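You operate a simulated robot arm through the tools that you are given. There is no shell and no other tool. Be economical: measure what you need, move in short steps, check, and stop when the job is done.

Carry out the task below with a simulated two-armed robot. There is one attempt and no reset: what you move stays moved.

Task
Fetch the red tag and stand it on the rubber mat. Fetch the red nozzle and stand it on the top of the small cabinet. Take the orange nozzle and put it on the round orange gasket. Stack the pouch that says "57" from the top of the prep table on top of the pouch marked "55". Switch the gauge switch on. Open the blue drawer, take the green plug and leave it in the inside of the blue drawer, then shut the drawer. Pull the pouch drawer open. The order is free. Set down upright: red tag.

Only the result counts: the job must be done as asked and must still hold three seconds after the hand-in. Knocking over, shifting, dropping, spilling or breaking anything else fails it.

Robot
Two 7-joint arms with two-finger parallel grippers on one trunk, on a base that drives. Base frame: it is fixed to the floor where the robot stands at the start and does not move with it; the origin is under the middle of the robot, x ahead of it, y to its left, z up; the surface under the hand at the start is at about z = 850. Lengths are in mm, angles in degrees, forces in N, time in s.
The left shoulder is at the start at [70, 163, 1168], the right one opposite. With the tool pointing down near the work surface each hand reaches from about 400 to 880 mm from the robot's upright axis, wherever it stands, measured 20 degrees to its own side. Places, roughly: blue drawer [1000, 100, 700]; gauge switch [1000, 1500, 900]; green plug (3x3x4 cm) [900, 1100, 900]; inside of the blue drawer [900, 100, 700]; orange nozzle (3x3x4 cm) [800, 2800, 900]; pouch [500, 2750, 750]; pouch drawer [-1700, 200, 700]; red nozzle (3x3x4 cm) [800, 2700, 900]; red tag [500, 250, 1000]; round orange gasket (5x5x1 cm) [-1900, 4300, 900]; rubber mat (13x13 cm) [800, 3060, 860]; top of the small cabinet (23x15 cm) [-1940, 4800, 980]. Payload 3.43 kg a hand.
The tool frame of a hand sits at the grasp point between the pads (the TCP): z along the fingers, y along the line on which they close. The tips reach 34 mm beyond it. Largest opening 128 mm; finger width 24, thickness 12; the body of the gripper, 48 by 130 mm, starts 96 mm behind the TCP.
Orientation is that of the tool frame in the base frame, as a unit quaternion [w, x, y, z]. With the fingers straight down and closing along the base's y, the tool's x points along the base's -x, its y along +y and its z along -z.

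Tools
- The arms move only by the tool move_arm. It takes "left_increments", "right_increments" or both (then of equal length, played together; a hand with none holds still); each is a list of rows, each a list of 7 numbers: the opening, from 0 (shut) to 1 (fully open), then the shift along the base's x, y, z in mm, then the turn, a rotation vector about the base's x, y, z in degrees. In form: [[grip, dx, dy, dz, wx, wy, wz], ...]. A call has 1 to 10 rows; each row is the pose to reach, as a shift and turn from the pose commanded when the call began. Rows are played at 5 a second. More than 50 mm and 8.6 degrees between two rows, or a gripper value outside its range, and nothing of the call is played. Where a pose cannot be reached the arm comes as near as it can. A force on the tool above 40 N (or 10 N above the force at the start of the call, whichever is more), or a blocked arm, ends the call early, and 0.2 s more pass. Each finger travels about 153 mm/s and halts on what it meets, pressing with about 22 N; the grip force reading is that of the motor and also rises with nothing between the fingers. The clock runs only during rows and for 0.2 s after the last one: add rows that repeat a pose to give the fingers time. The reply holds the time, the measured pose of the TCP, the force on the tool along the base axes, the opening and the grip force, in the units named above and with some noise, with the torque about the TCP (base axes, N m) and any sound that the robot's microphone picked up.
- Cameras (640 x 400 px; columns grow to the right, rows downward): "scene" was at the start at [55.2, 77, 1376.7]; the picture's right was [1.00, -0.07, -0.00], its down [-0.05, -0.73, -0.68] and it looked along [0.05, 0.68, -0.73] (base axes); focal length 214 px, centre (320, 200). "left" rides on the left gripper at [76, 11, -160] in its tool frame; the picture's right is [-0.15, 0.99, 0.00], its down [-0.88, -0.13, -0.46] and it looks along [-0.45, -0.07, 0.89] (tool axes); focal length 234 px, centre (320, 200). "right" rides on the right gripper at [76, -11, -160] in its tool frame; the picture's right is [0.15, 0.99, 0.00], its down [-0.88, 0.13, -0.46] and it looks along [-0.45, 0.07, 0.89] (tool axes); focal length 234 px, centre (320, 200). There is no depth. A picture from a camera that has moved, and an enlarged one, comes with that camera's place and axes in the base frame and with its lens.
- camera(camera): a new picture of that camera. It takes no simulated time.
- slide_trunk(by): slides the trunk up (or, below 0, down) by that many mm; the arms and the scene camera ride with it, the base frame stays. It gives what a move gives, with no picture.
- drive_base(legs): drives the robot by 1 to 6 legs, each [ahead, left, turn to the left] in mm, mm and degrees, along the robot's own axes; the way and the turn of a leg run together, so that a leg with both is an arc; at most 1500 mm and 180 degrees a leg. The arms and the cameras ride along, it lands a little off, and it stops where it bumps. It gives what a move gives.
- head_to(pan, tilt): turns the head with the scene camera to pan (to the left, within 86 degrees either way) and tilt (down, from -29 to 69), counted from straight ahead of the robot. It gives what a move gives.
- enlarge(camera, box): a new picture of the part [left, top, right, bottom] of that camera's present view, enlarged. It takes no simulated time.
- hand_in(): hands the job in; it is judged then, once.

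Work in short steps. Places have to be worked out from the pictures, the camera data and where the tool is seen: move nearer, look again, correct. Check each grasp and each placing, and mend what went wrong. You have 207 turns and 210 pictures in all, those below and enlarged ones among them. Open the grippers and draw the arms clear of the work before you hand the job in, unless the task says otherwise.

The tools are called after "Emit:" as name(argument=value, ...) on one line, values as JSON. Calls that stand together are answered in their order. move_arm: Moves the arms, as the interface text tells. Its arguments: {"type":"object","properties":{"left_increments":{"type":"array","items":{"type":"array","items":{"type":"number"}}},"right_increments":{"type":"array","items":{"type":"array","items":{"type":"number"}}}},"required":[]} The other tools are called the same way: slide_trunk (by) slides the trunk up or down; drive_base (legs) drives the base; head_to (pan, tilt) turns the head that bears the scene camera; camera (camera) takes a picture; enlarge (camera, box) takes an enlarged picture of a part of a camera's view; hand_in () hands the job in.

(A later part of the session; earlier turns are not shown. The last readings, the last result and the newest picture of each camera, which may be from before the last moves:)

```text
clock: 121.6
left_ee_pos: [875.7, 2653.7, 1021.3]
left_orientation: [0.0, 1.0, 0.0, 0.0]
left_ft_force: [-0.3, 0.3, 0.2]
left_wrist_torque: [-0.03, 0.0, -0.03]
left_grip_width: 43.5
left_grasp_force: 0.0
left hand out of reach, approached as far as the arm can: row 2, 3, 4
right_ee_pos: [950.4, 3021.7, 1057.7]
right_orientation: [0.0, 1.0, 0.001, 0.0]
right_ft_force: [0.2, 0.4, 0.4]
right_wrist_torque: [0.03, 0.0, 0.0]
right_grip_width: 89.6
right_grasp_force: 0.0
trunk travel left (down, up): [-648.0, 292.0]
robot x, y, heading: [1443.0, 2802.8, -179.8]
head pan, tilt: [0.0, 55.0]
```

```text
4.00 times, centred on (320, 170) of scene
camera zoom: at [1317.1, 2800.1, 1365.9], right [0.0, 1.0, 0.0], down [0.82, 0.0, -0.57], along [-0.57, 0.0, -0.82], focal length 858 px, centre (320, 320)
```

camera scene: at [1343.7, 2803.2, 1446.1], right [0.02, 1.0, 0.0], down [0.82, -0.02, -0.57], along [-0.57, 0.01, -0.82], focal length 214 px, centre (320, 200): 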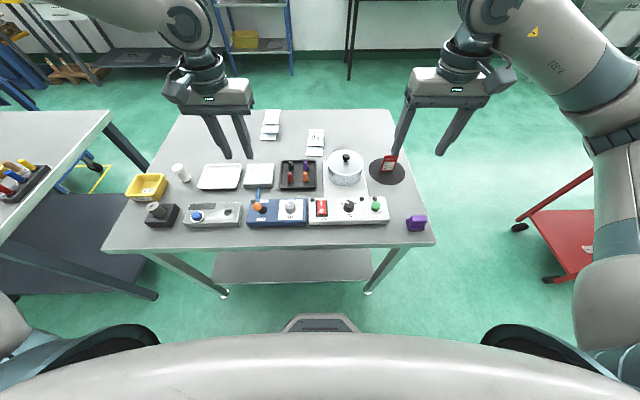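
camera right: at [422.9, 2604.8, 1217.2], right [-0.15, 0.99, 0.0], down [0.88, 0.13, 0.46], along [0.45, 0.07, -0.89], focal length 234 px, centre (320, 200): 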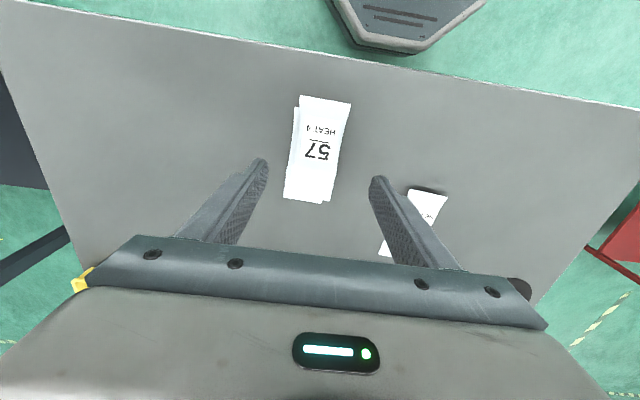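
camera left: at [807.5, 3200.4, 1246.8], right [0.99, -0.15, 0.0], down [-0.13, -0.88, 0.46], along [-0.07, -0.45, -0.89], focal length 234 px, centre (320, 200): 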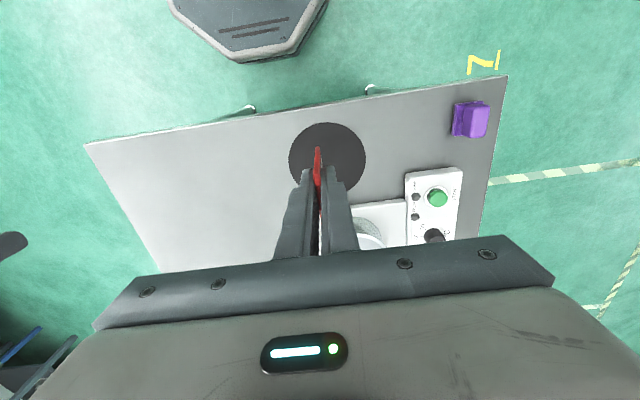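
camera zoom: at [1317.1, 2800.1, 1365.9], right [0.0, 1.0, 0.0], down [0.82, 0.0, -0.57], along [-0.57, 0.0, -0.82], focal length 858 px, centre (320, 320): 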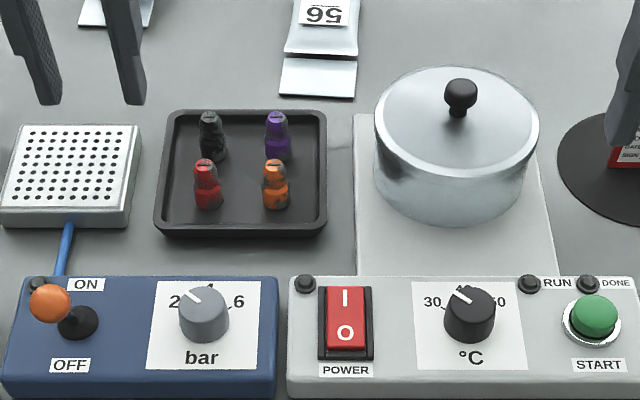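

The hand cannot reach so far inboard. I raise it and shift the base 140 mm to the robot's right so red lies at a comfortable outboard spot.

Emit:
move_arm(left_increments=[[0.34, 20, -25, 30, 0, 0, 0], [0.34, 40, -50, 60, 0, 0, 0], [0.34, 50, -60, 80, 0, 0, 0]])

Emit:
drive_base(legs=[[0, -145, 0]])

```text
clock: 122.4
left_ee_pos: [927.8, 2593.1, 1104.9]
left_orientation: [-0.001, 1.0, 0.001, -0.001]
left_ft_force: [0.2, 0.2, -0.5]
left_wrist_torque: [0.02, 0.02, 0.01]
left_grip_width: 43.4
left_grasp_force: 0.0
right_ee_pos: [952.6, 3023.1, 1057.9]
right_orientation: [0.0, 1.0, 0.0, -0.001]
right_ft_force: [0.4, -0.1, 0.4]
right_wrist_torque: [0.01, -0.03, -0.02]
right_grip_width: 89.5
right_grasp_force: 0.0
trunk travel left (down, up): [-648.0, 292.0]
robot x, y, heading: [1440.2, 2803.9, -180.1]
head pan, tilt: [0.0, 55.0]
```

```text
clock: 123.8
left_ee_pos: [926.4, 2737.7, 1103.1]
left_orientation: [0.0, 1.0, 0.002, -0.001]
left_ft_force: [0.1, 0.9, 1.1]
left_wrist_torque: [-0.01, -0.03, 0.0]
left_grip_width: 43.3
left_grasp_force: 0.1
right_ee_pos: [951.0, 3164.2, 1057.3]
right_orientation: [-0.001, 1.0, 0.003, -0.001]
right_ft_force: [-0.3, -0.2, 0.0]
right_wrist_torque: [-0.02, -0.01, 0.05]
right_grip_width: 89.6
right_grasp_force: 0.2
trunk travel left (down, up): [-648.0, 292.0]
robot x, y, heading: [1442.8, 2945.4, -179.8]
head pan, tilt: [0.0, 55.0]
```

Now go above red.

Emit:
move_arm(left_increments=[[0.34, -26, -9, -20, 0, 0, 0], [0.34, -52, -18, -50, 0, 0, 0], [0.34, -78, -26, -80, 0, 0, 0], [0.34, -78, -26, -105, 0, 0, 0]])

Emit:
enlarge(camera="left", box=[160, 60, 480, 260])

Emit:
enlarge(camera="scene", box=[180, 120, 340, 220])

```text
clock: 124.8
left_ee_pos: [848.1, 2709.8, 998.6]
left_orientation: [0.001, 1.0, 0.001, -0.002]
left_ft_force: [0.3, -0.3, -0.3]
left_wrist_torque: [-0.01, 0.02, 0.01]
left_grip_width: 43.3
left_grasp_force: 0.1
right_ee_pos: [949.5, 3166.1, 1058.8]
right_orientation: [0.0, 1.0, 0.002, 0.0]
right_ft_force: [0.3, -1.1, 0.1]
right_wrist_torque: [-0.02, -0.05, 0.02]
right_grip_width: 89.6
right_grasp_force: 0.1
trunk travel left (down, up): [-648.0, 292.0]
robot x, y, heading: [1437.1, 2947.6, -180.0]
head pan, tilt: [0.0, 55.0]
```

```text
2.00 times, centred on (320, 160) of left
camera zoom: at [924.2, 2699.0, 1156.2], right [-0.14, -0.99, 0.0], down [-0.88, 0.13, 0.46], along [-0.45, 0.07, -0.89], focal length 468 px, centre (320, 280)
```

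zoom: 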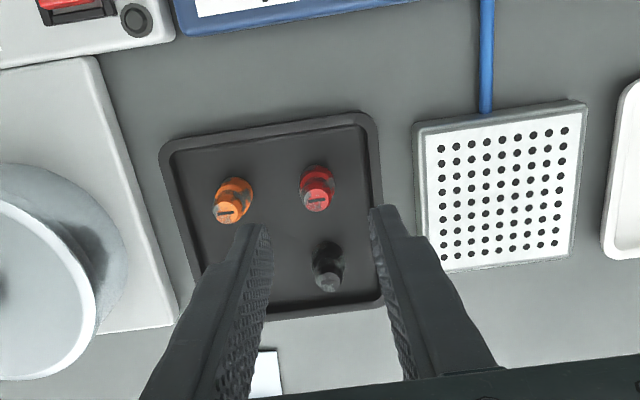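

```text
4.00 times, centred on (260, 170) of scene
camera zoom: at [1318.3, 2944.5, 1366.1], right [0.0, 1.0, 0.0], down [0.82, 0.0, -0.57], along [-0.57, 0.0, -0.82], focal length 858 px, centre (560, 320)
```

zoom: 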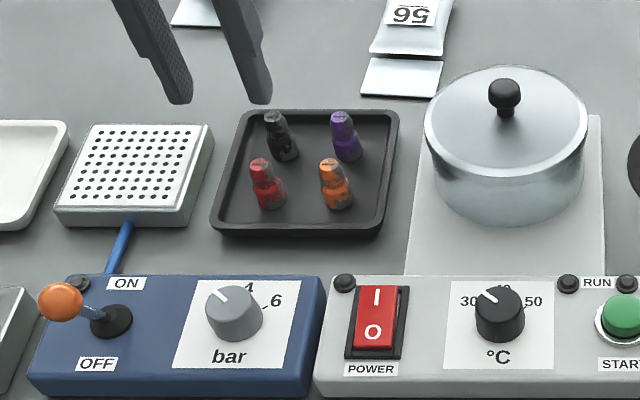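

Red is at about (845, 2713). Descend and grip.

Emit:
move_arm(left_increments=[[0.34, -3, 3, -45, 0, 0, 0], [0.34, -3, 3, -85, 0, 0, 0], [0.34, -3, 3, -99, 0, 0, 0], [0, -3, 3, -99, 0, 0, 0], [0, -3, 3, -99, 0, 0, 0], [0, -3, 3, -99, 0, 0, 0]])

Emit:
enlarge(camera="scene", box=[180, 120, 340, 220])

```text
clock: 126.2
left_ee_pos: [845.1, 2711.7, 900.5]
left_orientation: [-0.001, 1.0, 0.002, -0.001]
left_ft_force: [-0.5, 0.1, -0.3]
left_wrist_torque: [-0.01, 0.0, 0.02]
left_grip_width: 20.1
left_grasp_force: 21.9
right_ee_pos: [950.5, 3165.2, 1057.7]
right_orientation: [0.0, 1.0, 0.002, -0.001]
right_ft_force: [-0.1, 0.9, 0.9]
right_wrist_torque: [-0.02, -0.02, 0.0]
right_grip_width: 89.6
right_grasp_force: 0.0
trunk travel left (down, up): [-648.0, 292.0]
robot x, y, heading: [1442.9, 2948.4, -179.7]
head pan, tilt: [0.0, 55.0]
```

```text
4.00 times, centred on (260, 170) of scene
camera zoom: at [1318.4, 2944.7, 1366.0], right [0.0, 1.0, 0.0], down [0.82, 0.0, -0.57], along [-0.57, 0.0, -0.82], focal length 858 px, centre (560, 320)
```

zoom: 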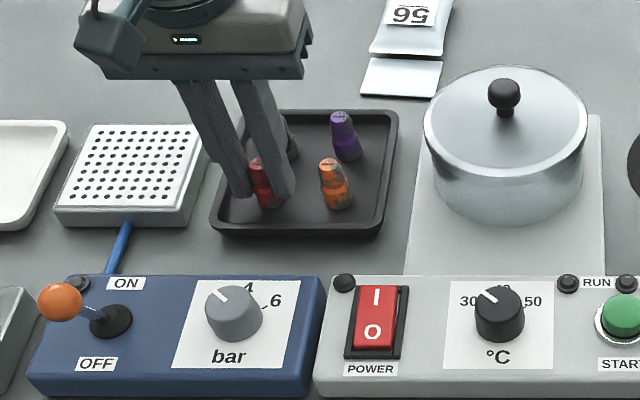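

Gripped (20 mm). Lift, tuck the left hand, and shift the base left 410 mm so the right hand can take orange.

Emit:
move_arm(left_increments=[[0, 0, 0, 45, 0, 0, 0], [0, 0, 0, 90, 0, 0, 0], [0, 0, 0, 140, 0, 0, 0], [0, 35, -10, 170, 0, 0, 0], [0, 80, -20, 180, 0, 0, 0]])

Emit:
drive_base(legs=[[0, 410, 0]])

Emit:
camera(camera="scene")

Emit:
camera(camera="left")

```text
clock: 127.4
left_ee_pos: [927.3, 2696.7, 1079.8]
left_orientation: [-0.001, 1.0, 0.001, -0.001]
left_ft_force: [0.1, 0.0, -0.2]
left_wrist_torque: [0.01, 0.05, -0.01]
left_grip_width: 19.9
left_grasp_force: 22.0
right_ee_pos: [952.9, 3166.3, 1058.7]
right_orientation: [0.001, 1.0, 0.002, -0.001]
right_ft_force: [0.4, 0.1, 0.6]
right_wrist_torque: [-0.01, 0.06, 0.01]
right_grip_width: 89.6
right_grasp_force: 0.0
trunk travel left (down, up): [-648.0, 292.0]
robot x, y, heading: [1440.5, 2947.4, -179.9]
head pan, tilt: [0.0, 55.0]
```

```text
clock: 129.9
left_ee_pos: [927.6, 2277.2, 1079.0]
left_orientation: [0.0, 1.0, 0.002, -0.002]
left_ft_force: [-0.8, 0.0, -0.1]
left_wrist_torque: [-0.03, 0.0, 0.03]
left_grip_width: 20.1
left_grasp_force: 21.9
right_ee_pos: [953.2, 2746.5, 1058.3]
right_orientation: [0.0, 1.0, 0.003, -0.001]
right_ft_force: [0.3, -0.4, 0.6]
right_wrist_torque: [-0.02, 0.0, 0.0]
right_grip_width: 89.5
right_grasp_force: 0.0
trunk travel left (down, up): [-648.0, 292.0]
robot x, y, heading: [1446.6, 2528.0, -179.7]
head pan, tilt: [0.0, 55.0]
```

```text
149 pictures are left
camera scene: at [1320.5, 2526.4, 1366.1], right [-0.01, 1.0, 0.0], down [0.82, 0.0, -0.57], along [-0.57, 0.0, -0.82], focal length 214 px, centre (320, 200)
```

scene: 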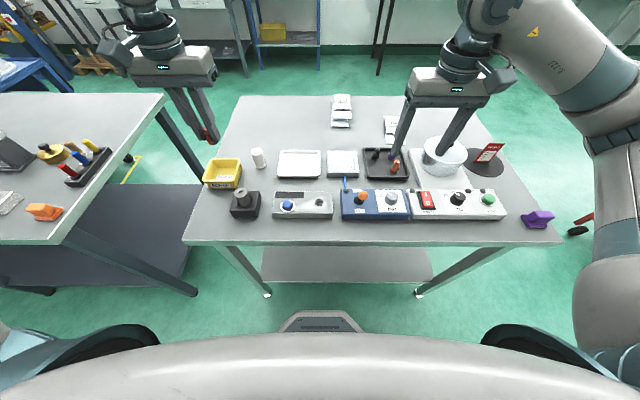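

```text
148 pictures are left
camera left: at [1004.1, 2266.0, 1238.0], right [-0.14, -0.99, 0.0], down [-0.88, 0.13, 0.46], along [-0.45, 0.07, -0.89], focal length 234 px, centre (320, 200)
```

left: 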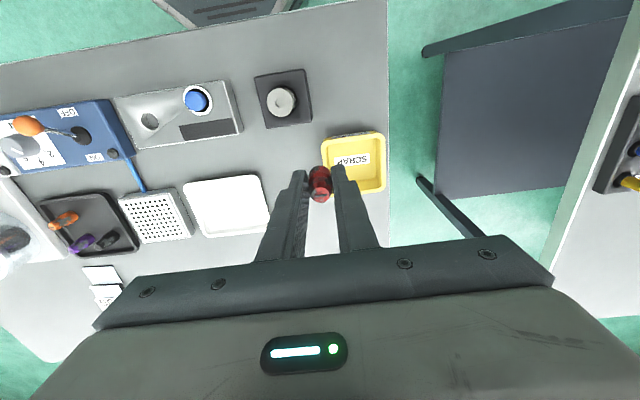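

Red is held upright. Right hand goes above orange.

Emit:
move_arm(right_increments=[[0.5, -35, 7, 0, 0, 0, 0], [0.4, -70, 14, 0, 0, 0, 0], [0.36, -105, 20, -20, 0, 0, 0], [0.36, -105, 20, -60, 0, 0, 0]])

Emit:
enlarge(camera="right", box=[160, 60, 480, 260])

```text
clock: 130.9
left_ee_pos: [927.4, 2277.4, 1079.9]
left_orientation: [0.0, 1.0, 0.002, -0.002]
left_ft_force: [-0.1, -0.7, 0.4]
left_wrist_torque: [0.03, 0.0, 0.01]
left_grip_width: 20.3
left_grasp_force: 22.4
right_ee_pos: [847.3, 2769.0, 997.6]
right_orientation: [0.001, 1.0, 0.003, -0.001]
right_ft_force: [0.1, -0.1, 0.4]
right_wrist_torque: [-0.05, 0.0, 0.0]
right_grip_width: 46.1
right_grasp_force: 0.0
trunk travel left (down, up): [-648.0, 292.0]
robot x, y, heading: [1441.7, 2528.6, -179.6]
head pan, tilt: [0.0, 55.0]
```

```text
2.00 times, centred on (320, 160) of right
camera zoom: at [923.6, 2781.0, 1156.3], right [0.15, -0.99, 0.0], down [-0.88, -0.13, 0.46], along [-0.45, -0.07, -0.89], focal length 468 px, centre (320, 280)
```

zoom: 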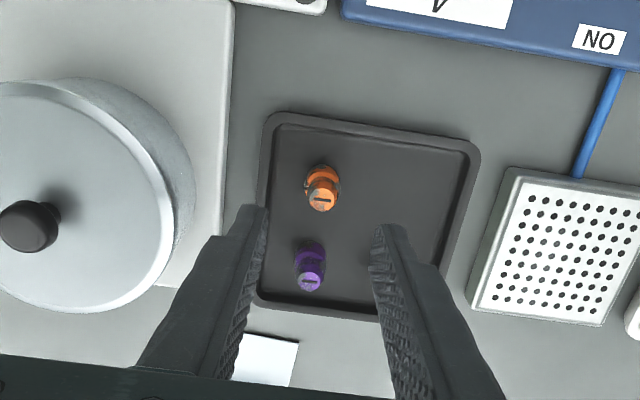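

Orange at (845, 2767). Descend and grip.

Emit:
move_arm(right_increments=[[0.36, -2, -2, -45, 0, 0, 0], [0.36, -2, -2, -85, 0, 0, 0], [0.36, -2, -2, -97, 0, 0, 0], [0, -2, -2, -97, 0, 0, 0], [0, -2, -2, -97, 0, 0, 0], [0, -2, -2, -97, 0, 0, 0], [0, -2, -2, -60, 0, 0, 0], [0, -2, -2, -15, 0, 0, 0], [0, -2, -2, 30, 0, 0, 0], [0, -2, -2, 75, 0, 0, 0]])

Emit:
camera(camera="right")

Emit:
head_to(pan=60, tilt=35)

Emit:
camera(camera="scene")

```text
clock: 133.2
left_ee_pos: [928.1, 2276.7, 1079.3]
left_orientation: [-0.002, 1.0, 0.002, -0.002]
left_ft_force: [-0.1, -0.3, 0.5]
left_wrist_torque: [0.02, 0.01, 0.02]
left_grip_width: 20.1
left_grasp_force: 22.4
right_ee_pos: [847.0, 2763.5, 1073.6]
right_orientation: [-0.001, 1.0, 0.003, -0.001]
right_ft_force: [0.3, 0.0, -0.1]
right_wrist_torque: [-0.01, -0.02, -0.01]
right_grip_width: 19.9
right_grasp_force: 21.8
trunk travel left (down, up): [-648.0, 292.0]
robot x, y, heading: [1445.9, 2530.7, -179.8]
head pan, tilt: [0.0, 55.0]
```

```text
146 pictures are left
camera right: at [921.8, 2776.0, 1231.6], right [0.15, -0.99, 0.0], down [-0.88, -0.14, 0.46], along [-0.45, -0.07, -0.89], focal length 234 px, centre (320, 200)
```

right: 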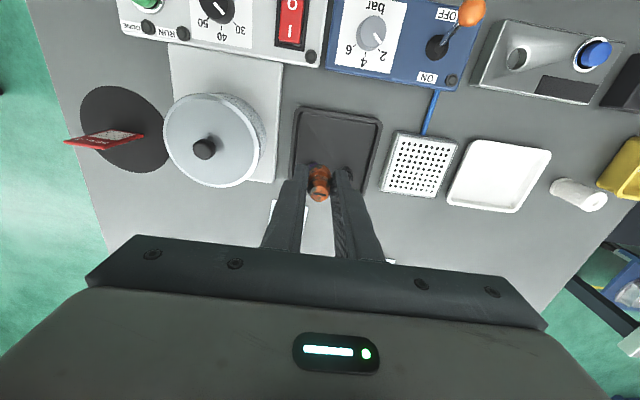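

```text
clock: 134.4
left_ee_pos: [927.1, 2276.8, 1078.9]
left_orientation: [0.001, 1.0, 0.002, -0.002]
left_ft_force: [1.1, 0.4, 0.1]
left_wrist_torque: [-0.01, -0.02, 0.03]
left_grip_width: 20.1
left_grasp_force: 22.6
right_ee_pos: [845.5, 2763.6, 1072.1]
right_orientation: [0.0, 1.0, 0.003, 0.0]
right_ft_force: [0.2, -0.1, -0.8]
right_wrist_torque: [-0.01, 0.01, 0.0]
right_grip_width: 20.3
right_grasp_force: 22.2
trunk travel left (down, up): [-648.0, 292.0]
robot x, y, heading: [1443.5, 2528.5, -179.7]
head pan, tilt: [60.0, 35.0]
```

```text
145 pictures are left
camera scene: at [1348.8, 2450.2, 1394.3], right [-0.87, 0.5, 0.0], down [0.28, 0.5, -0.82], along [-0.41, -0.71, -0.57], focal length 214 px, centre (320, 200)
```

scene: 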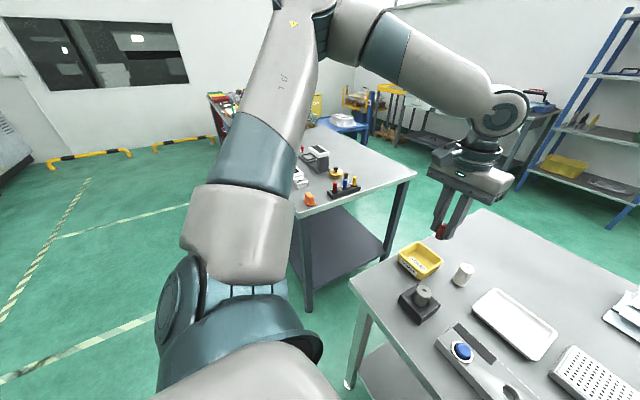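

Both nozzles are in hand. Drive back through the gap into the main aisle toward the gasket/cabinet area.

Emit:
drive_base(legs=[[60, 0, 0], [-60, 0, 0]])

```text
clock: 136.0
left_ee_pos: [928.1, 2276.0, 1078.0]
left_orientation: [0.0, 1.0, 0.004, -0.001]
left_ft_force: [-0.5, 0.5, -0.9]
left_wrist_torque: [-0.01, 0.0, 0.01]
left_grip_width: 20.2
left_grasp_force: 21.8
right_ee_pos: [842.7, 2763.1, 1070.8]
right_orientation: [-0.001, 1.0, 0.004, 0.0]
right_ft_force: [0.3, 0.0, 0.1]
right_wrist_torque: [0.0, -0.01, 0.01]
right_grip_width: 20.2
right_grasp_force: 22.3
trunk travel left (down, up): [-648.0, 292.0]
robot x, y, heading: [1446.3, 2525.1, -179.6]
head pan, tilt: [60.0, 35.0]
```

That was only a probe (it can get 60 mm closer). Now the real drive.

Emit:
drive_base(legs=[[-40, 0, 0], [0, -1220, -0.4], [1500, 0, 0], [600, 0, 0]])

Emit:
head_to(pan=-20, tilt=30)

Emit:
camera(camera="scene")

```text
clock: 152.7
left_ee_pos: [-1143.9, 3467.2, 1078.3]
left_orientation: [-0.001, 1.0, 0.006, -0.002]
left_ft_force: [-0.3, 0.2, 0.2]
left_wrist_torque: [-0.01, -0.01, -0.03]
left_grip_width: 20.0
left_grasp_force: 21.6
right_ee_pos: [-1231.7, 3954.4, 1071.6]
right_orientation: [0.0, 1.0, 0.008, 0.0]
right_ft_force: [0.9, -0.5, 0.5]
right_wrist_torque: [0.0, 0.01, -0.01]
right_grip_width: 20.2
right_grasp_force: 22.2
trunk travel left (down, up): [-648.0, 292.0]
robot x, y, heading: [-631.9, 3725.5, -179.3]
head pan, tilt: [60.0, 35.0]
```

```text
clock: 154.2
left_ee_pos: [-1144.3, 3465.6, 1079.0]
left_orientation: [-0.002, 1.0, 0.007, -0.001]
left_ft_force: [-0.2, -0.7, -0.5]
left_wrist_torque: [-0.01, 0.03, 0.01]
left_grip_width: 20.2
left_grasp_force: 22.0
right_ee_pos: [-1231.0, 3953.6, 1071.6]
right_orientation: [-0.001, 1.0, 0.009, -0.001]
right_ft_force: [0.2, 0.7, -0.5]
right_wrist_torque: [0.01, 0.0, -0.03]
right_grip_width: 20.1
right_grasp_force: 21.6
trunk travel left (down, up): [-648.0, 292.0]
robot x, y, heading: [-631.4, 3723.5, -179.1]
head pan, tilt: [-20.0, 30.0]
```

```text
144 pictures are left
camera scene: at [-766.9, 3750.4, 1402.1], right [0.33, 0.94, 0.0], down [0.47, -0.16, -0.87], along [-0.82, 0.28, -0.5], focal length 214 px, centre (320, 200)
```

scene: 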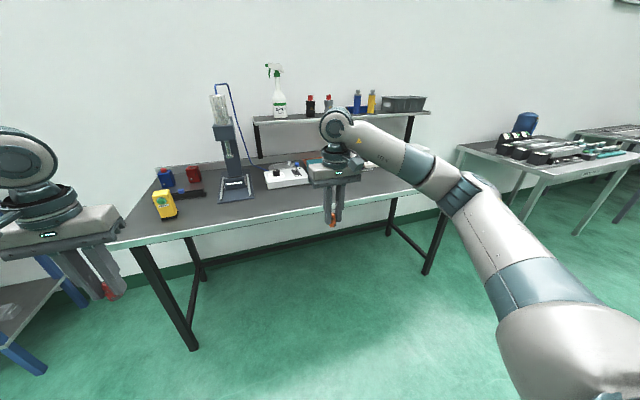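

The gasket bench's front edge is at x≈−1607. Move to about (−1130, 4050) and look down.

Emit:
drive_base(legs=[[470, -330, -0.9]])

Emit:
head_to(pan=-25, tilt=40)

Emit:
camera(camera="scene")

Emit:
camera(camera="right")

```text
clock: 157.5
left_ee_pos: [-1615.3, 3795.2, 1079.4]
left_orientation: [-0.001, 1.0, 0.002, -0.001]
left_ft_force: [0.3, -0.5, -0.2]
left_wrist_torque: [0.01, 0.03, 0.02]
left_grip_width: 20.0
left_grasp_force: 22.2
right_ee_pos: [-1698.0, 4282.8, 1072.1]
right_orientation: [-0.001, 1.0, 0.004, 0.0]
right_ft_force: [0.2, 0.5, 1.0]
right_wrist_torque: [0.07, 0.0, 0.0]
right_grip_width: 19.8
right_grasp_force: 21.8
trunk travel left (down, up): [-648.0, 292.0]
robot x, y, heading: [-1097.2, 4046.1, -179.5]
head pan, tilt: [-20.0, 30.0]
```

```text
clock: 158.2
left_ee_pos: [-1615.7, 3794.1, 1078.5]
left_orientation: [-0.001, 1.0, 0.002, -0.002]
left_ft_force: [0.3, 0.2, 0.6]
left_wrist_torque: [0.02, -0.02, 0.0]
left_grip_width: 20.3
left_grasp_force: 21.9
right_ee_pos: [-1699.0, 4282.6, 1071.7]
right_orientation: [0.0, 1.0, 0.002, 0.0]
right_ft_force: [0.9, 0.1, 0.2]
right_wrist_torque: [0.0, 0.0, 0.0]
right_grip_width: 19.8
right_grasp_force: 22.6
trunk travel left (down, up): [-648.0, 292.0]
robot x, y, heading: [-1101.3, 4046.8, -179.6]
head pan, tilt: [-25.0, 40.0]
```

```text
143 pictures are left
camera scene: at [-1228.6, 4080.9, 1386.8], right [0.42, 0.91, 0.0], down [0.58, -0.27, -0.77], along [-0.7, 0.32, -0.64], focal length 214 px, centre (320, 200)
```

scene: 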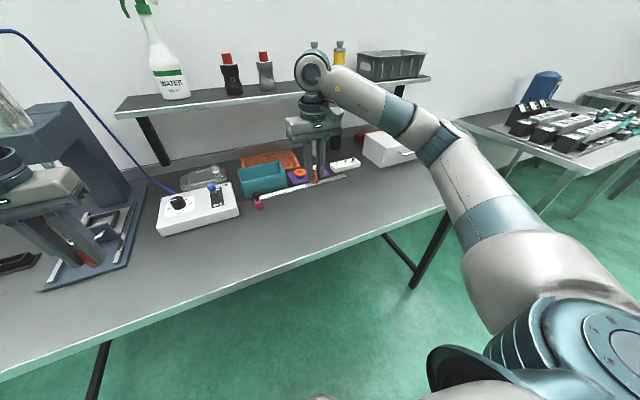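

```text
142 pictures are left
camera right: at [-1623.0, 4295.3, 1230.4], right [0.15, -0.99, 0.0], down [-0.88, -0.14, 0.46], along [-0.45, -0.07, -0.89], focal length 234 px, centre (320, 200)
```

right: 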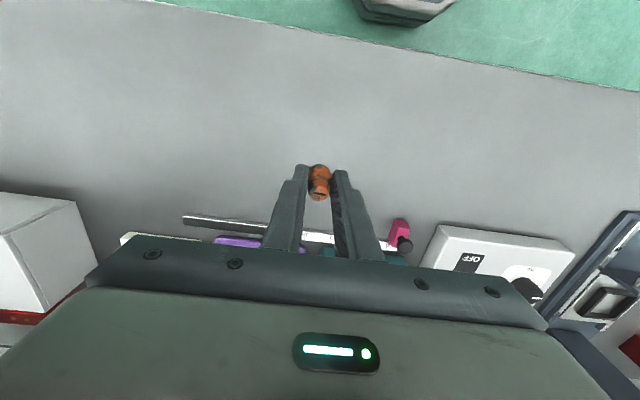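

I see the purple pad with orange ring behind the right hand and the white small cabinet. Enlarge.

Emit:
enlarge(camera="scene", box=[220, 70, 460, 220])

```text
2.67 times, centred on (340, 145) of scene
camera zoom: at [-1228.6, 4080.9, 1386.8], right [0.42, 0.91, 0.0], down [0.58, -0.27, -0.77], along [-0.7, 0.32, -0.64], focal length 572 px, centre (267, 347)
```

zoom: 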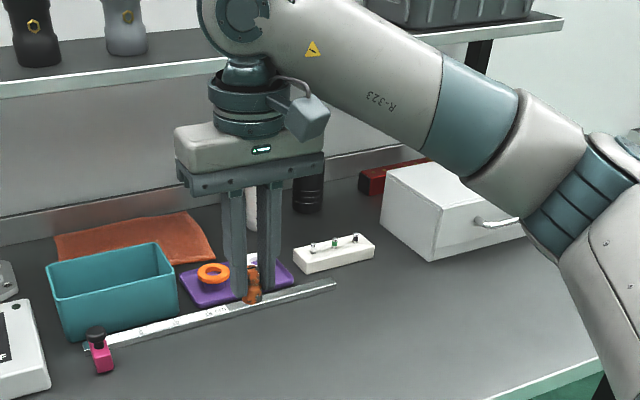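

Before driving closer I pull the left hand back so it stays clear of the test stand, then creep ahead 150 mm.

Emit:
move_arm(left_increments=[[0, 40, -10, 0, 0, 0, 0], [0, 80, -20, 0, 0, 0, 0], [0, 115, -30, 0, 0, 0, 0]], right_increments=[[0, 30, 15, 20, 0, 0, 0], [0, 70, 30, 40, 0, 0, 0], [0, 110, 45, 60, 0, 0, 0]])

Emit:
drive_base(legs=[[150, 0, -0.4]])

Emit:
camera(camera="scene")

Emit:
camera(camera="right")

```text
clock: 159.0
left_ee_pos: [-1498.0, 3765.7, 1079.0]
left_orientation: [-0.001, 1.0, 0.002, -0.003]
left_ft_force: [0.0, 0.3, -0.1]
left_wrist_torque: [-0.03, 0.03, 0.01]
left_grip_width: 20.0
left_grasp_force: 21.7
right_ee_pos: [-1585.6, 4326.5, 1132.5]
right_orientation: [0.001, 1.0, 0.004, -0.001]
right_ft_force: [1.0, 0.2, -0.1]
right_wrist_torque: [-0.02, 0.05, -0.01]
right_grip_width: 20.0
right_grasp_force: 21.8
trunk travel left (down, up): [-648.0, 292.0]
robot x, y, heading: [-1103.4, 4049.0, -179.7]
head pan, tilt: [-25.0, 40.0]
```

```text
clock: 160.4
left_ee_pos: [-1651.1, 3767.7, 1077.6]
left_orientation: [0.0, 1.0, -0.001, -0.003]
left_ft_force: [0.4, 0.0, -0.6]
left_wrist_torque: [0.02, -0.05, 0.03]
left_grip_width: 20.0
left_grasp_force: 22.3
right_ee_pos: [-1736.3, 4328.2, 1132.3]
right_orientation: [0.0, 1.0, 0.0, -0.001]
right_ft_force: [1.1, -0.1, -0.5]
right_wrist_torque: [0.0, 0.01, -0.01]
right_grip_width: 20.0
right_grasp_force: 21.6
trunk travel left (down, up): [-648.0, 292.0]
robot x, y, heading: [-1251.1, 4049.2, 179.9]
head pan, tilt: [-25.0, 40.0]
```

```text
140 pictures are left
camera scene: at [-1376.6, 4081.2, 1386.9], right [0.42, 0.91, 0.0], down [0.58, -0.27, -0.77], along [-0.69, 0.32, -0.64], focal length 214 px, centre (320, 200)
```

scene: 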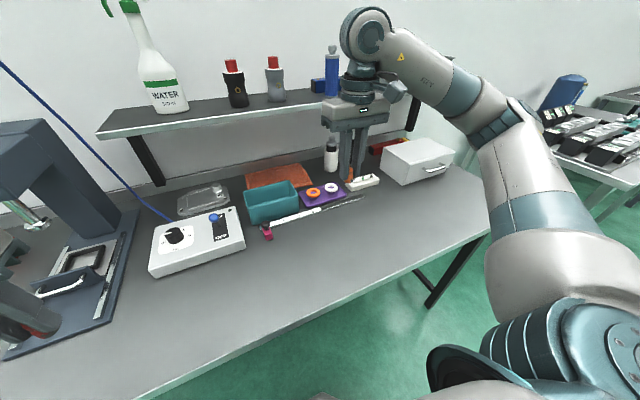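

```text
139 pictures are left
camera right: at [-1659.7, 4340.9, 1291.4], right [0.15, -0.99, 0.0], down [-0.88, -0.13, 0.46], along [-0.45, -0.07, -0.89], focal length 234 px, centre (320, 200)
```

right: 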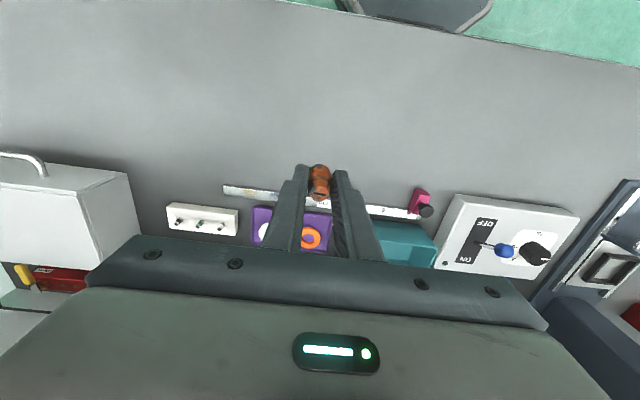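

Gasket is at about (−1980, 4322), 730 mm ahead — a bit far. I pull the left hand back and creep 42 mm closer, shifting 30 mm left.

Emit:
move_arm(left_increments=[[0, 25, -10, 30, 0, 0, 0], [0, 45, -20, 60, 0, 0, 0]])

Emit:
drive_base(legs=[[42, 30, 0]])

Emit:
move_arm(right_increments=[[0, -40, 0, 0, 0, 0, 0], [0, -80, 0, -20, 0, 0, 0], [0, -120, 0, -45, 0, 0, 0], [0, -150, 0, -80, 0, 0, 0]])

Emit:
camera(camera="right")

Emit:
camera(camera="scene")

```text
clock: 161.0
left_ee_pos: [-1606.5, 3748.4, 1136.9]
left_orientation: [-0.001, 1.0, 0.0, -0.002]
left_ft_force: [0.0, -0.3, -0.7]
left_wrist_torque: [0.01, 0.0, -0.04]
left_grip_width: 20.0
left_grasp_force: 22.0
right_ee_pos: [-1734.8, 4328.9, 1132.9]
right_orientation: [0.0, 1.0, 0.0, -0.001]
right_ft_force: [0.1, 0.0, 0.0]
right_wrist_torque: [0.0, 0.02, 0.02]
right_grip_width: 20.0
right_grasp_force: 21.5
trunk travel left (down, up): [-648.0, 292.0]
robot x, y, heading: [-1252.2, 4049.8, 179.8]
head pan, tilt: [-25.0, 40.0]
```

```text
clock: 161.9
left_ee_pos: [-1646.5, 3720.8, 1139.2]
left_orientation: [0.0, 1.0, -0.001, -0.002]
left_ft_force: [0.0, -0.1, -0.5]
left_wrist_torque: [0.0, 0.0, 0.0]
left_grip_width: 20.3
left_grasp_force: 22.4
right_ee_pos: [-1775.3, 4302.8, 1132.7]
right_orientation: [0.001, 1.0, 0.0, -0.002]
right_ft_force: [0.3, 0.4, 0.2]
right_wrist_torque: [-0.03, -0.01, -0.01]
right_grip_width: 20.3
right_grasp_force: 22.5
trunk travel left (down, up): [-648.0, 292.0]
robot x, y, heading: [-1295.3, 4018.8, 179.8]
head pan, tilt: [-25.0, 40.0]
```

```text
clock: 162.9
left_ee_pos: [-1648.9, 3720.1, 1137.0]
left_orientation: [0.0, 1.0, -0.002, -0.001]
left_ft_force: [-0.4, -0.3, 0.0]
left_wrist_torque: [0.0, -0.03, 0.02]
left_grip_width: 20.3
left_grasp_force: 22.1
right_ee_pos: [-1929.6, 4301.4, 1051.0]
right_orientation: [0.0, 1.0, -0.001, -0.002]
right_ft_force: [-0.1, -1.1, 0.2]
right_wrist_torque: [-0.01, -0.02, 0.0]
right_grip_width: 20.1
right_grasp_force: 21.6
trunk travel left (down, up): [-648.0, 292.0]
robot x, y, heading: [-1290.4, 4021.0, 180.0]
head pan, tilt: [-25.0, 40.0]
```

```text
138 pictures are left
camera right: at [-1853.0, 4312.9, 1209.1], right [0.14, -0.99, 0.0], down [-0.88, -0.13, 0.46], along [-0.45, -0.07, -0.89], focal length 234 px, centre (320, 200)
```

right: 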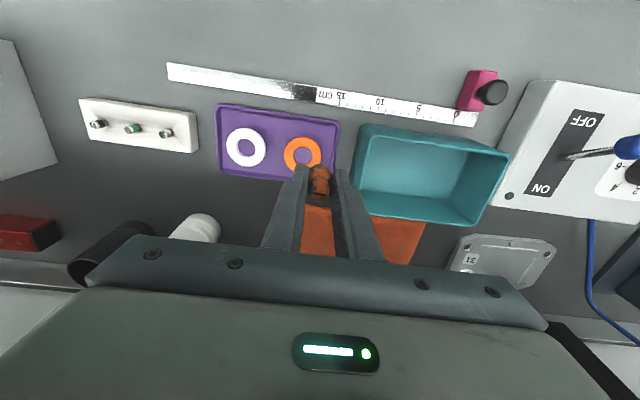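

```text
137 pictures are left
camera scene: at [-1418.8, 4052.8, 1386.7], right [0.42, 0.91, 0.0], down [0.58, -0.27, -0.77], along [-0.69, 0.32, -0.64], focal length 214 px, centre (320, 200)
```

scene: 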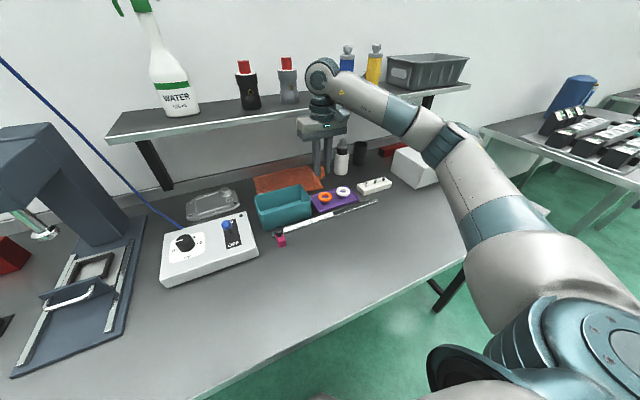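

Comparing the two views puts this bench's surface higher (~890) and the gasket at about (−1945, 4322). Move above, lower to TCP 990 and look.

Emit:
move_arm(right_increments=[[0, -16, 21, 0, 0, 0, 0], [0, -16, 21, -30, 0, 0, 0], [0, -16, 21, -60, 0, 0, 0]])

Emit:
enlarge(camera="right", box=[200, 80, 440, 230])

Emit:
enlarge(camera="scene", box=[260, 130, 400, 230])

```text
clock: 163.7
left_ee_pos: [-1648.9, 3720.2, 1138.7]
left_orientation: [0.0, 1.0, -0.002, -0.002]
left_ft_force: [-0.6, -1.3, 0.0]
left_wrist_torque: [-0.01, 0.0, 0.03]
left_grip_width: 20.1
left_grasp_force: 22.0
right_ee_pos: [-1944.1, 4324.5, 989.0]
right_orientation: [0.0, 1.0, -0.001, 0.001]
right_ft_force: [-0.4, 0.7, -0.2]
right_wrist_torque: [-0.01, -0.01, 0.0]
right_grip_width: 20.0
right_grasp_force: 22.0
trunk travel left (down, up): [-648.0, 292.0]
robot x, y, heading: [-1291.3, 4019.3, 180.1]
head pan, tilt: [-25.0, 40.0]
```

```text
2.67 times, centred on (320, 155) of right
camera zoom: at [-1868.3, 4335.6, 1147.9], right [0.14, -0.99, 0.0], down [-0.88, -0.13, 0.46], along [-0.45, -0.07, -0.89], focal length 624 px, centre (320, 320)
```

zoom: 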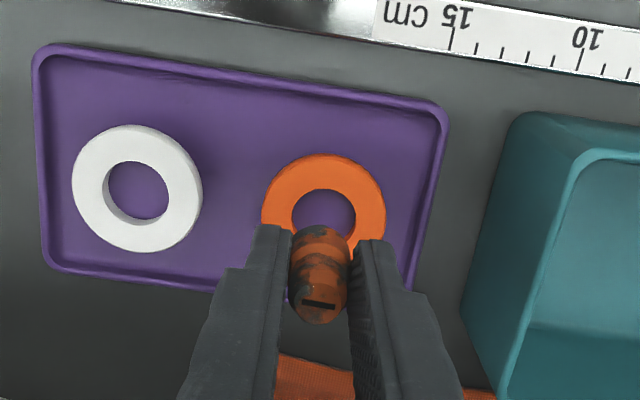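

```text
4.00 times, centred on (330, 180) of scene
camera zoom: at [-1418.3, 4052.4, 1386.8], right [0.42, 0.91, 0.0], down [0.58, -0.27, -0.77], along [-0.69, 0.32, -0.64], focal length 858 px, centre (280, 280)
```

zoom: 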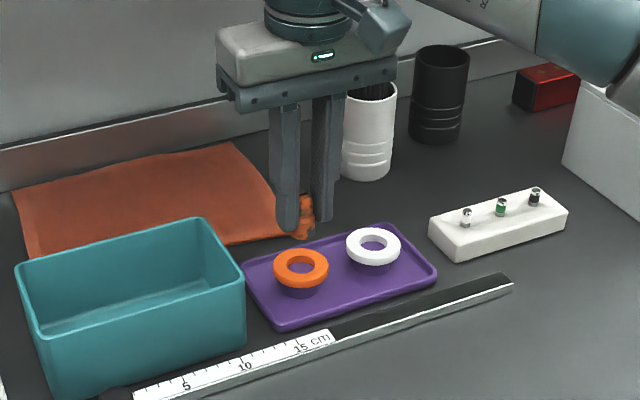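

Gasket top ≈ z 905, centre ≈ (−1943, 4323); the nozzle is nearly above it. Lower to 958 and check.

Emit:
move_arm(right_increments=[[0, 1, -1, -15, 0, 0, 0], [0, 1, -1, -29, 0, 0, 0]])

Emit:
enlarge(camera="right", box=[200, 80, 440, 230])

Emit:
enlarge(camera="scene", box=[290, 160, 370, 220])

```text
clock: 164.3
left_ee_pos: [-1648.8, 3719.4, 1137.3]
left_orientation: [0.0, 1.0, -0.002, -0.001]
left_ft_force: [0.1, -0.8, 0.2]
left_wrist_torque: [-0.02, 0.0, -0.01]
left_grip_width: 20.2
left_grasp_force: 22.3
right_ee_pos: [-1941.9, 4322.0, 961.6]
right_orientation: [0.001, 1.0, 0.0, -0.001]
right_ft_force: [-0.2, -0.2, -0.7]
right_wrist_torque: [-0.01, -0.01, 0.0]
right_grip_width: 20.2
right_grasp_force: 21.6
trunk travel left (down, up): [-648.0, 292.0]
robot x, y, heading: [-1291.0, 4018.3, 179.9]
head pan, tilt: [-25.0, 40.0]
```

```text
2.67 times, centred on (320, 155) of right
camera zoom: at [-1866.7, 4333.2, 1120.5], right [0.14, -0.99, 0.0], down [-0.88, -0.13, 0.46], along [-0.45, -0.07, -0.89], focal length 624 px, centre (320, 320)
```

zoom: 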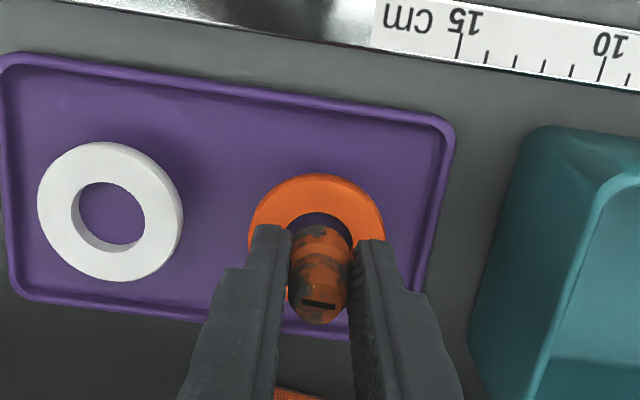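

```text
6.67 times, centred on (330, 190) of scene
camera zoom: at [-1418.2, 4052.4, 1386.8], right [0.42, 0.91, 0.0], down [0.58, -0.27, -0.77], along [-0.69, 0.32, -0.64], focal length 1430 px, centre (253, 267)
```

zoom: 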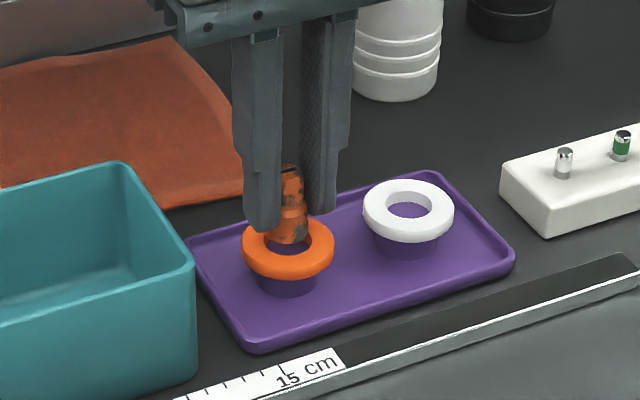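

Wrist view says ring centre ≈ (−1941, 4322.6), matching the hand. Descend with feel.

Emit:
move_arm(right_increments=[[0, 0, 0, -5, 0, 0, 0], [0, 0, 0, -9, 0, 0, 0], [0, 0, 0, -12, 0, 0, 0], [0, 0, 0, -12, 0, 0, 0]])

Emit:
enlarge(camera="scene", box=[290, 160, 370, 220])

```text
clock: 165.3
left_ee_pos: [-1647.3, 3719.2, 1137.7]
left_orientation: [-0.001, 1.0, -0.001, -0.003]
left_ft_force: [-0.1, -0.3, -1.1]
left_wrist_torque: [0.02, -0.01, 0.04]
left_grip_width: 19.9
left_grasp_force: 22.1
right_ee_pos: [-1941.1, 4319.6, 952.7]
right_orientation: [0.0, 1.0, -0.001, -0.002]
right_ft_force: [-3.7, 1.9, 16.7]
right_wrist_torque: [0.24, 0.31, 0.03]
right_grip_width: 20.1
right_grasp_force: 22.0
trunk travel left (down, up): [-648.0, 292.0]
robot x, y, heading: [-1287.4, 4013.5, 179.7]
head pan, tilt: [-25.0, 40.0]
```

```text
6.67 times, centred on (330, 190) of scene
camera zoom: at [-1416.2, 4051.2, 1387.1], right [0.42, 0.91, 0.0], down [0.58, -0.27, -0.77], along [-0.69, 0.33, -0.64], focal length 1430 px, centre (253, 267)
```

zoom: 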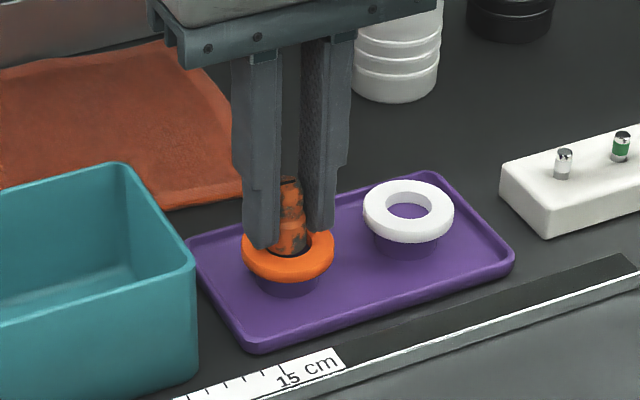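

Contact at 952.7 with a one-sided torque: the nozzle touches the rim on its (−x,+y) side. Lift slightly, shift (+2,−2), and feel again.

Emit:
move_arm(right_increments=[[0, 0, 0, 8, 0, 0, 0], [0, 2.5, -1.5, 8, 0, 0, 0], [0, 2.5, -1.5, 3, 0, 0, 0], [0, 2.5, -1.5, 0, 0, 0, 0], [0, 2.5, -1.5, 0, 0, 0, 0]])

Emit:
enlarge(camera="right", box=[240, 100, 400, 200])

```text
clock: 166.5
left_ee_pos: [-1648.2, 3718.6, 1136.7]
left_orientation: [-0.002, 1.0, -0.002, -0.003]
left_ft_force: [-0.8, 0.0, -0.3]
left_wrist_torque: [0.01, -0.01, 0.0]
left_grip_width: 20.0
left_grasp_force: 22.2
right_ee_pos: [-1939.1, 4319.8, 953.2]
right_orientation: [-0.001, 1.0, -0.001, -0.001]
right_ft_force: [-0.1, -1.1, 7.7]
right_wrist_torque: [0.0, 0.04, 0.0]
right_grip_width: 20.1
right_grasp_force: 21.7
trunk travel left (down, up): [-648.0, 292.0]
robot x, y, heading: [-1292.4, 4016.8, 179.9]
head pan, tilt: [-25.0, 40.0]
```

```text
4.00 times, centred on (320, 150) of right
camera zoom: at [-1862.4, 4330.5, 1111.2], right [0.14, -0.99, 0.0], down [-0.88, -0.13, 0.46], along [-0.45, -0.07, -0.89], focal length 937 px, centre (320, 400)
```

zoom: 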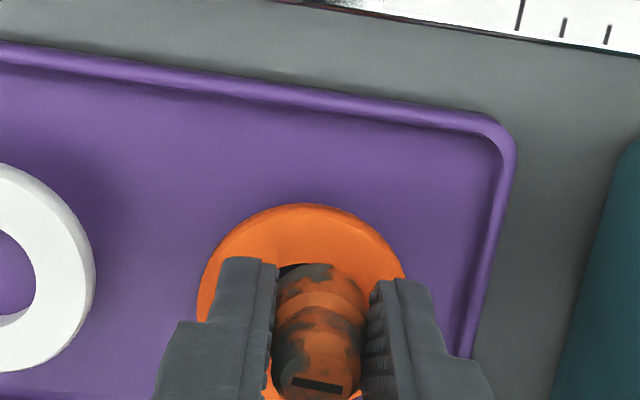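

Now balanced contact (no torque): it sits flat and centred. Release gently and retreat up.

Emit:
move_arm(right_increments=[[0, 0, 0, 1.5, 0, 0, 0], [0.2, 0, 0, 1.5, 0, 0, 0], [0.28, 0, 0, 1.5, 0, 0, 0], [0.34, 0, 0, 1.5, 0, 0, 0], [0.34, 0, 0, 30, 0, 0, 0], [0.34, 0, 0, 75, 0, 0, 0], [0.34, 0, 0, 120, 0, 0, 0]])

Emit:
enlarge(camera="scene", box=[290, 160, 370, 220])

Emit:
camera(camera="right")

```text
clock: 168.1
left_ee_pos: [-1648.9, 3718.7, 1136.5]
left_orientation: [-0.002, 1.0, -0.002, -0.002]
left_ft_force: [0.0, 0.5, 0.1]
left_wrist_torque: [-0.01, -0.01, -0.03]
left_grip_width: 20.1
left_grasp_force: 21.3
right_ee_pos: [-1938.5, 4320.8, 1070.9]
right_orientation: [0.0, 1.0, -0.001, 0.0]
right_ft_force: [-0.5, 0.0, 0.6]
right_wrist_torque: [0.01, 0.01, -0.03]
right_grip_width: 43.6
right_grasp_force: 0.1
trunk travel left (down, up): [-648.0, 292.0]
robot x, y, heading: [-1287.6, 4020.8, 180.0]
head pan, tilt: [-25.0, 40.0]
```

```text
6.67 times, centred on (330, 190) of scene
camera zoom: at [-1417.3, 4051.3, 1386.8], right [0.42, 0.91, 0.0], down [0.58, -0.27, -0.77], along [-0.69, 0.33, -0.64], focal length 1430 px, centre (253, 267)
```

zoom: 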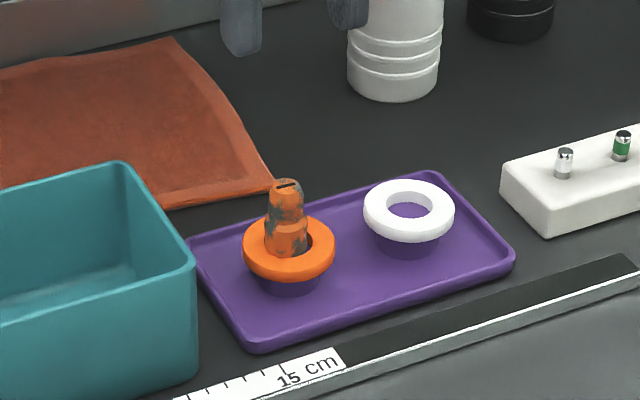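

```text
129 pictures are left
camera right: at [-1863.5, 4331.5, 1230.8], right [0.14, -0.99, 0.0], down [-0.88, -0.13, 0.46], along [-0.45, -0.07, -0.89], focal length 234 px, centre (320, 200)
```

right: 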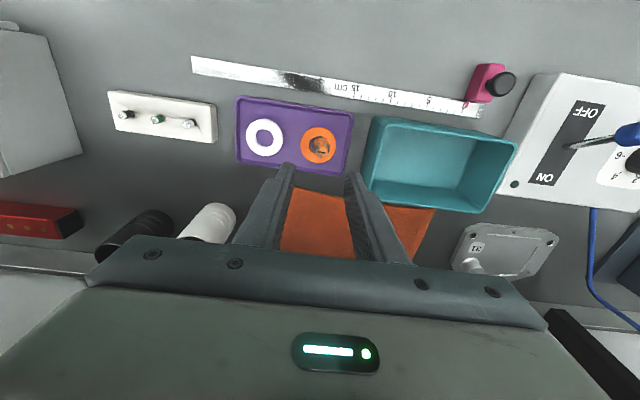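

Orange stands on the gasket. Now retract the right hand, back off, and shift right toward the small cabinet.

Emit:
move_arm(right_increments=[[0.34, 40, 0, 20, 0, 0, 0], [0.34, 85, 0, 40, 0, 0, 0], [0.34, 130, 0, 50, 0, 0, 0], [0.34, 170, 0, 50, 0, 0, 0]])

Emit:
drive_base(legs=[[-250, 0, 0], [0, -900, 0]])

Emit:
head_to(pan=15, tilt=35)

Emit:
camera(camera="scene")

```text
clock: 169.1
left_ee_pos: [-1648.0, 3721.1, 1137.7]
left_orientation: [0.0, 1.0, -0.001, -0.003]
left_ft_force: [0.0, -0.5, -1.1]
left_wrist_torque: [-0.02, 0.04, 0.0]
left_grip_width: 20.2
left_grasp_force: 21.8
right_ee_pos: [-1766.9, 4320.6, 1123.3]
right_orientation: [-0.001, 1.0, -0.001, -0.001]
right_ft_force: [-0.1, 0.2, 0.6]
right_wrist_torque: [0.0, -0.01, -0.01]
right_grip_width: 43.3
right_grasp_force: 0.1
trunk travel left (down, up): [-648.0, 292.0]
robot x, y, heading: [-1288.4, 4016.2, 179.7]
head pan, tilt: [-25.0, 40.0]
```

```text
clock: 175.2
left_ee_pos: [-1397.2, 4618.9, 1136.6]
left_orientation: [0.0, 1.0, -0.004, -0.002]
left_ft_force: [-0.1, 0.2, 1.2]
left_wrist_torque: [-0.01, 0.01, -0.04]
left_grip_width: 20.4
left_grasp_force: 22.4
right_ee_pos: [-1514.9, 5218.9, 1123.4]
right_orientation: [0.0, 1.0, -0.004, -0.001]
right_ft_force: [0.4, 0.2, -0.2]
right_wrist_torque: [-0.01, 0.01, -0.02]
right_grip_width: 43.5
right_grasp_force: 0.1
trunk travel left (down, up): [-648.0, 292.0]
robot x, y, heading: [-1033.7, 4914.3, 179.6]
head pan, tilt: [-25.0, 40.0]
```

```text
clock: 176.3
left_ee_pos: [-1397.7, 4617.6, 1137.6]
left_orientation: [0.0, 1.0, -0.005, -0.001]
left_ft_force: [-0.1, -0.1, 0.3]
left_wrist_torque: [0.01, 0.0, 0.01]
left_grip_width: 20.0
left_grasp_force: 22.5
right_ee_pos: [-1514.3, 5218.9, 1123.3]
right_orientation: [0.001, 1.0, -0.003, -0.001]
right_ft_force: [0.3, 0.1, 0.0]
right_wrist_torque: [-0.02, 0.0, -0.01]
right_grip_width: 43.6
right_grasp_force: 0.1
trunk travel left (down, up): [-648.0, 292.0]
robot x, y, heading: [-1035.9, 4916.0, 179.8]
head pan, tilt: [15.0, 35.0]
```

```text
128 pictures are left
camera scene: at [-1172.7, 4891.0, 1394.3], right [-0.25, 0.97, 0.0], down [0.56, 0.14, -0.82], along [-0.79, -0.21, -0.57], focal length 214 px, centre (320, 200)
```

scene: 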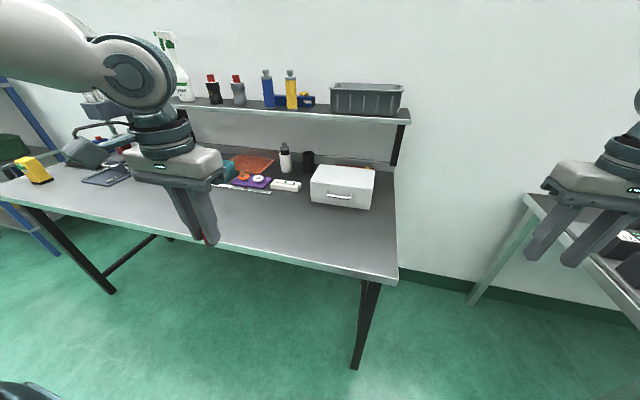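

Cabinet top centre ≈ (−1944, 4784, 980). Position at (−1265, 5060) so the left hand reaches its front part.

Emit:
drive_base(legs=[[0, -145, 0], [230, 0, 0.2]])

Emit:
move_arm(left_increments=[[0, -45, 0, 0, 0, 0, 0], [0, -90, 0, 0, 0, 0, 0], [0, -135, 0, 0, 0, 0, 0], [0, -180, 0, 0, 0, 0, 0]])

Emit:
camera(camera="left")

Emit:
camera(camera="scene")

```text
clock: 179.0
left_ee_pos: [-1625.5, 4765.0, 1138.0]
left_orientation: [0.0, 1.0, -0.004, -0.002]
left_ft_force: [-0.2, 0.6, -0.1]
left_wrist_torque: [-0.03, -0.02, -0.01]
left_grip_width: 19.5
left_grasp_force: 21.9
right_ee_pos: [-1743.4, 5368.0, 1123.4]
right_orientation: [0.0, 1.0, -0.004, -0.001]
right_ft_force: [-0.3, 0.1, -0.1]
right_wrist_torque: [0.03, 0.04, 0.01]
right_grip_width: 43.4
right_grasp_force: 0.0
trunk travel left (down, up): [-648.0, 292.0]
robot x, y, heading: [-1263.6, 5063.5, 179.4]
head pan, tilt: [15.0, 35.0]
```

```text
clock: 180.0
left_ee_pos: [-1810.1, 4766.7, 1136.1]
left_orientation: [0.001, 1.0, -0.005, 0.0]
left_ft_force: [0.5, 0.6, -0.1]
left_wrist_torque: [0.01, -0.04, 0.0]
left_grip_width: 19.8
left_grasp_force: 22.0
right_ee_pos: [-1745.8, 5367.2, 1121.4]
right_orientation: [0.0, 1.0, -0.004, 0.0]
right_ft_force: [-0.1, 0.6, 0.4]
right_wrist_torque: [0.01, -0.05, -0.04]
right_grip_width: 43.8
right_grasp_force: 0.1
trunk travel left (down, up): [-648.0, 292.0]
robot x, y, heading: [-1264.9, 5061.4, 179.7]
head pan, tilt: [15.0, 35.0]
```

```text
127 pictures are left
camera left: at [-1735.1, 4754.8, 1296.0], right [-0.16, -0.99, 0.0], down [-0.88, 0.14, 0.46], along [-0.45, 0.07, -0.89], focal length 234 px, centre (320, 200)
```

left: 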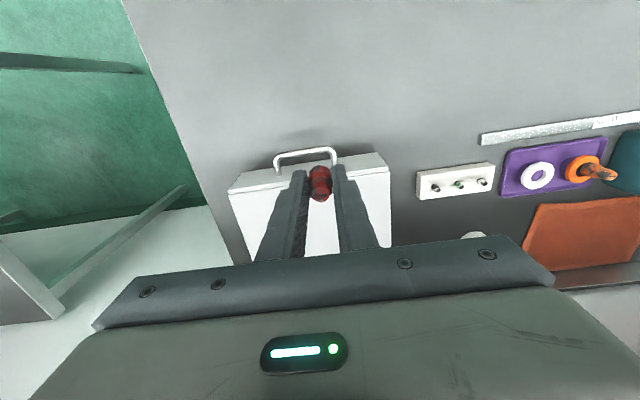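

```text
126 pictures are left
camera scene: at [-1405.0, 5038.2, 1394.0], right [-0.25, 0.97, 0.0], down [0.56, 0.14, -0.82], along [-0.79, -0.21, -0.58], focal length 214 px, centre (320, 200)
```

scene: 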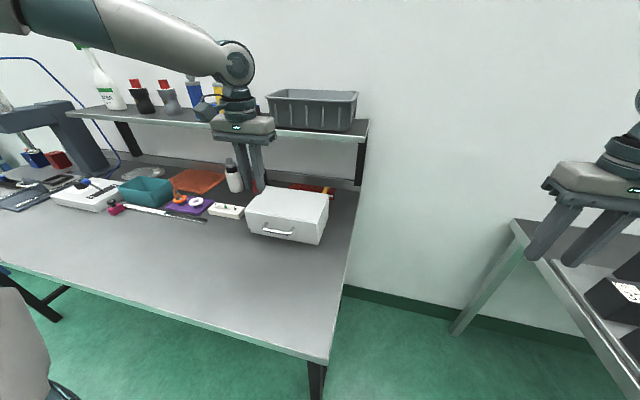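

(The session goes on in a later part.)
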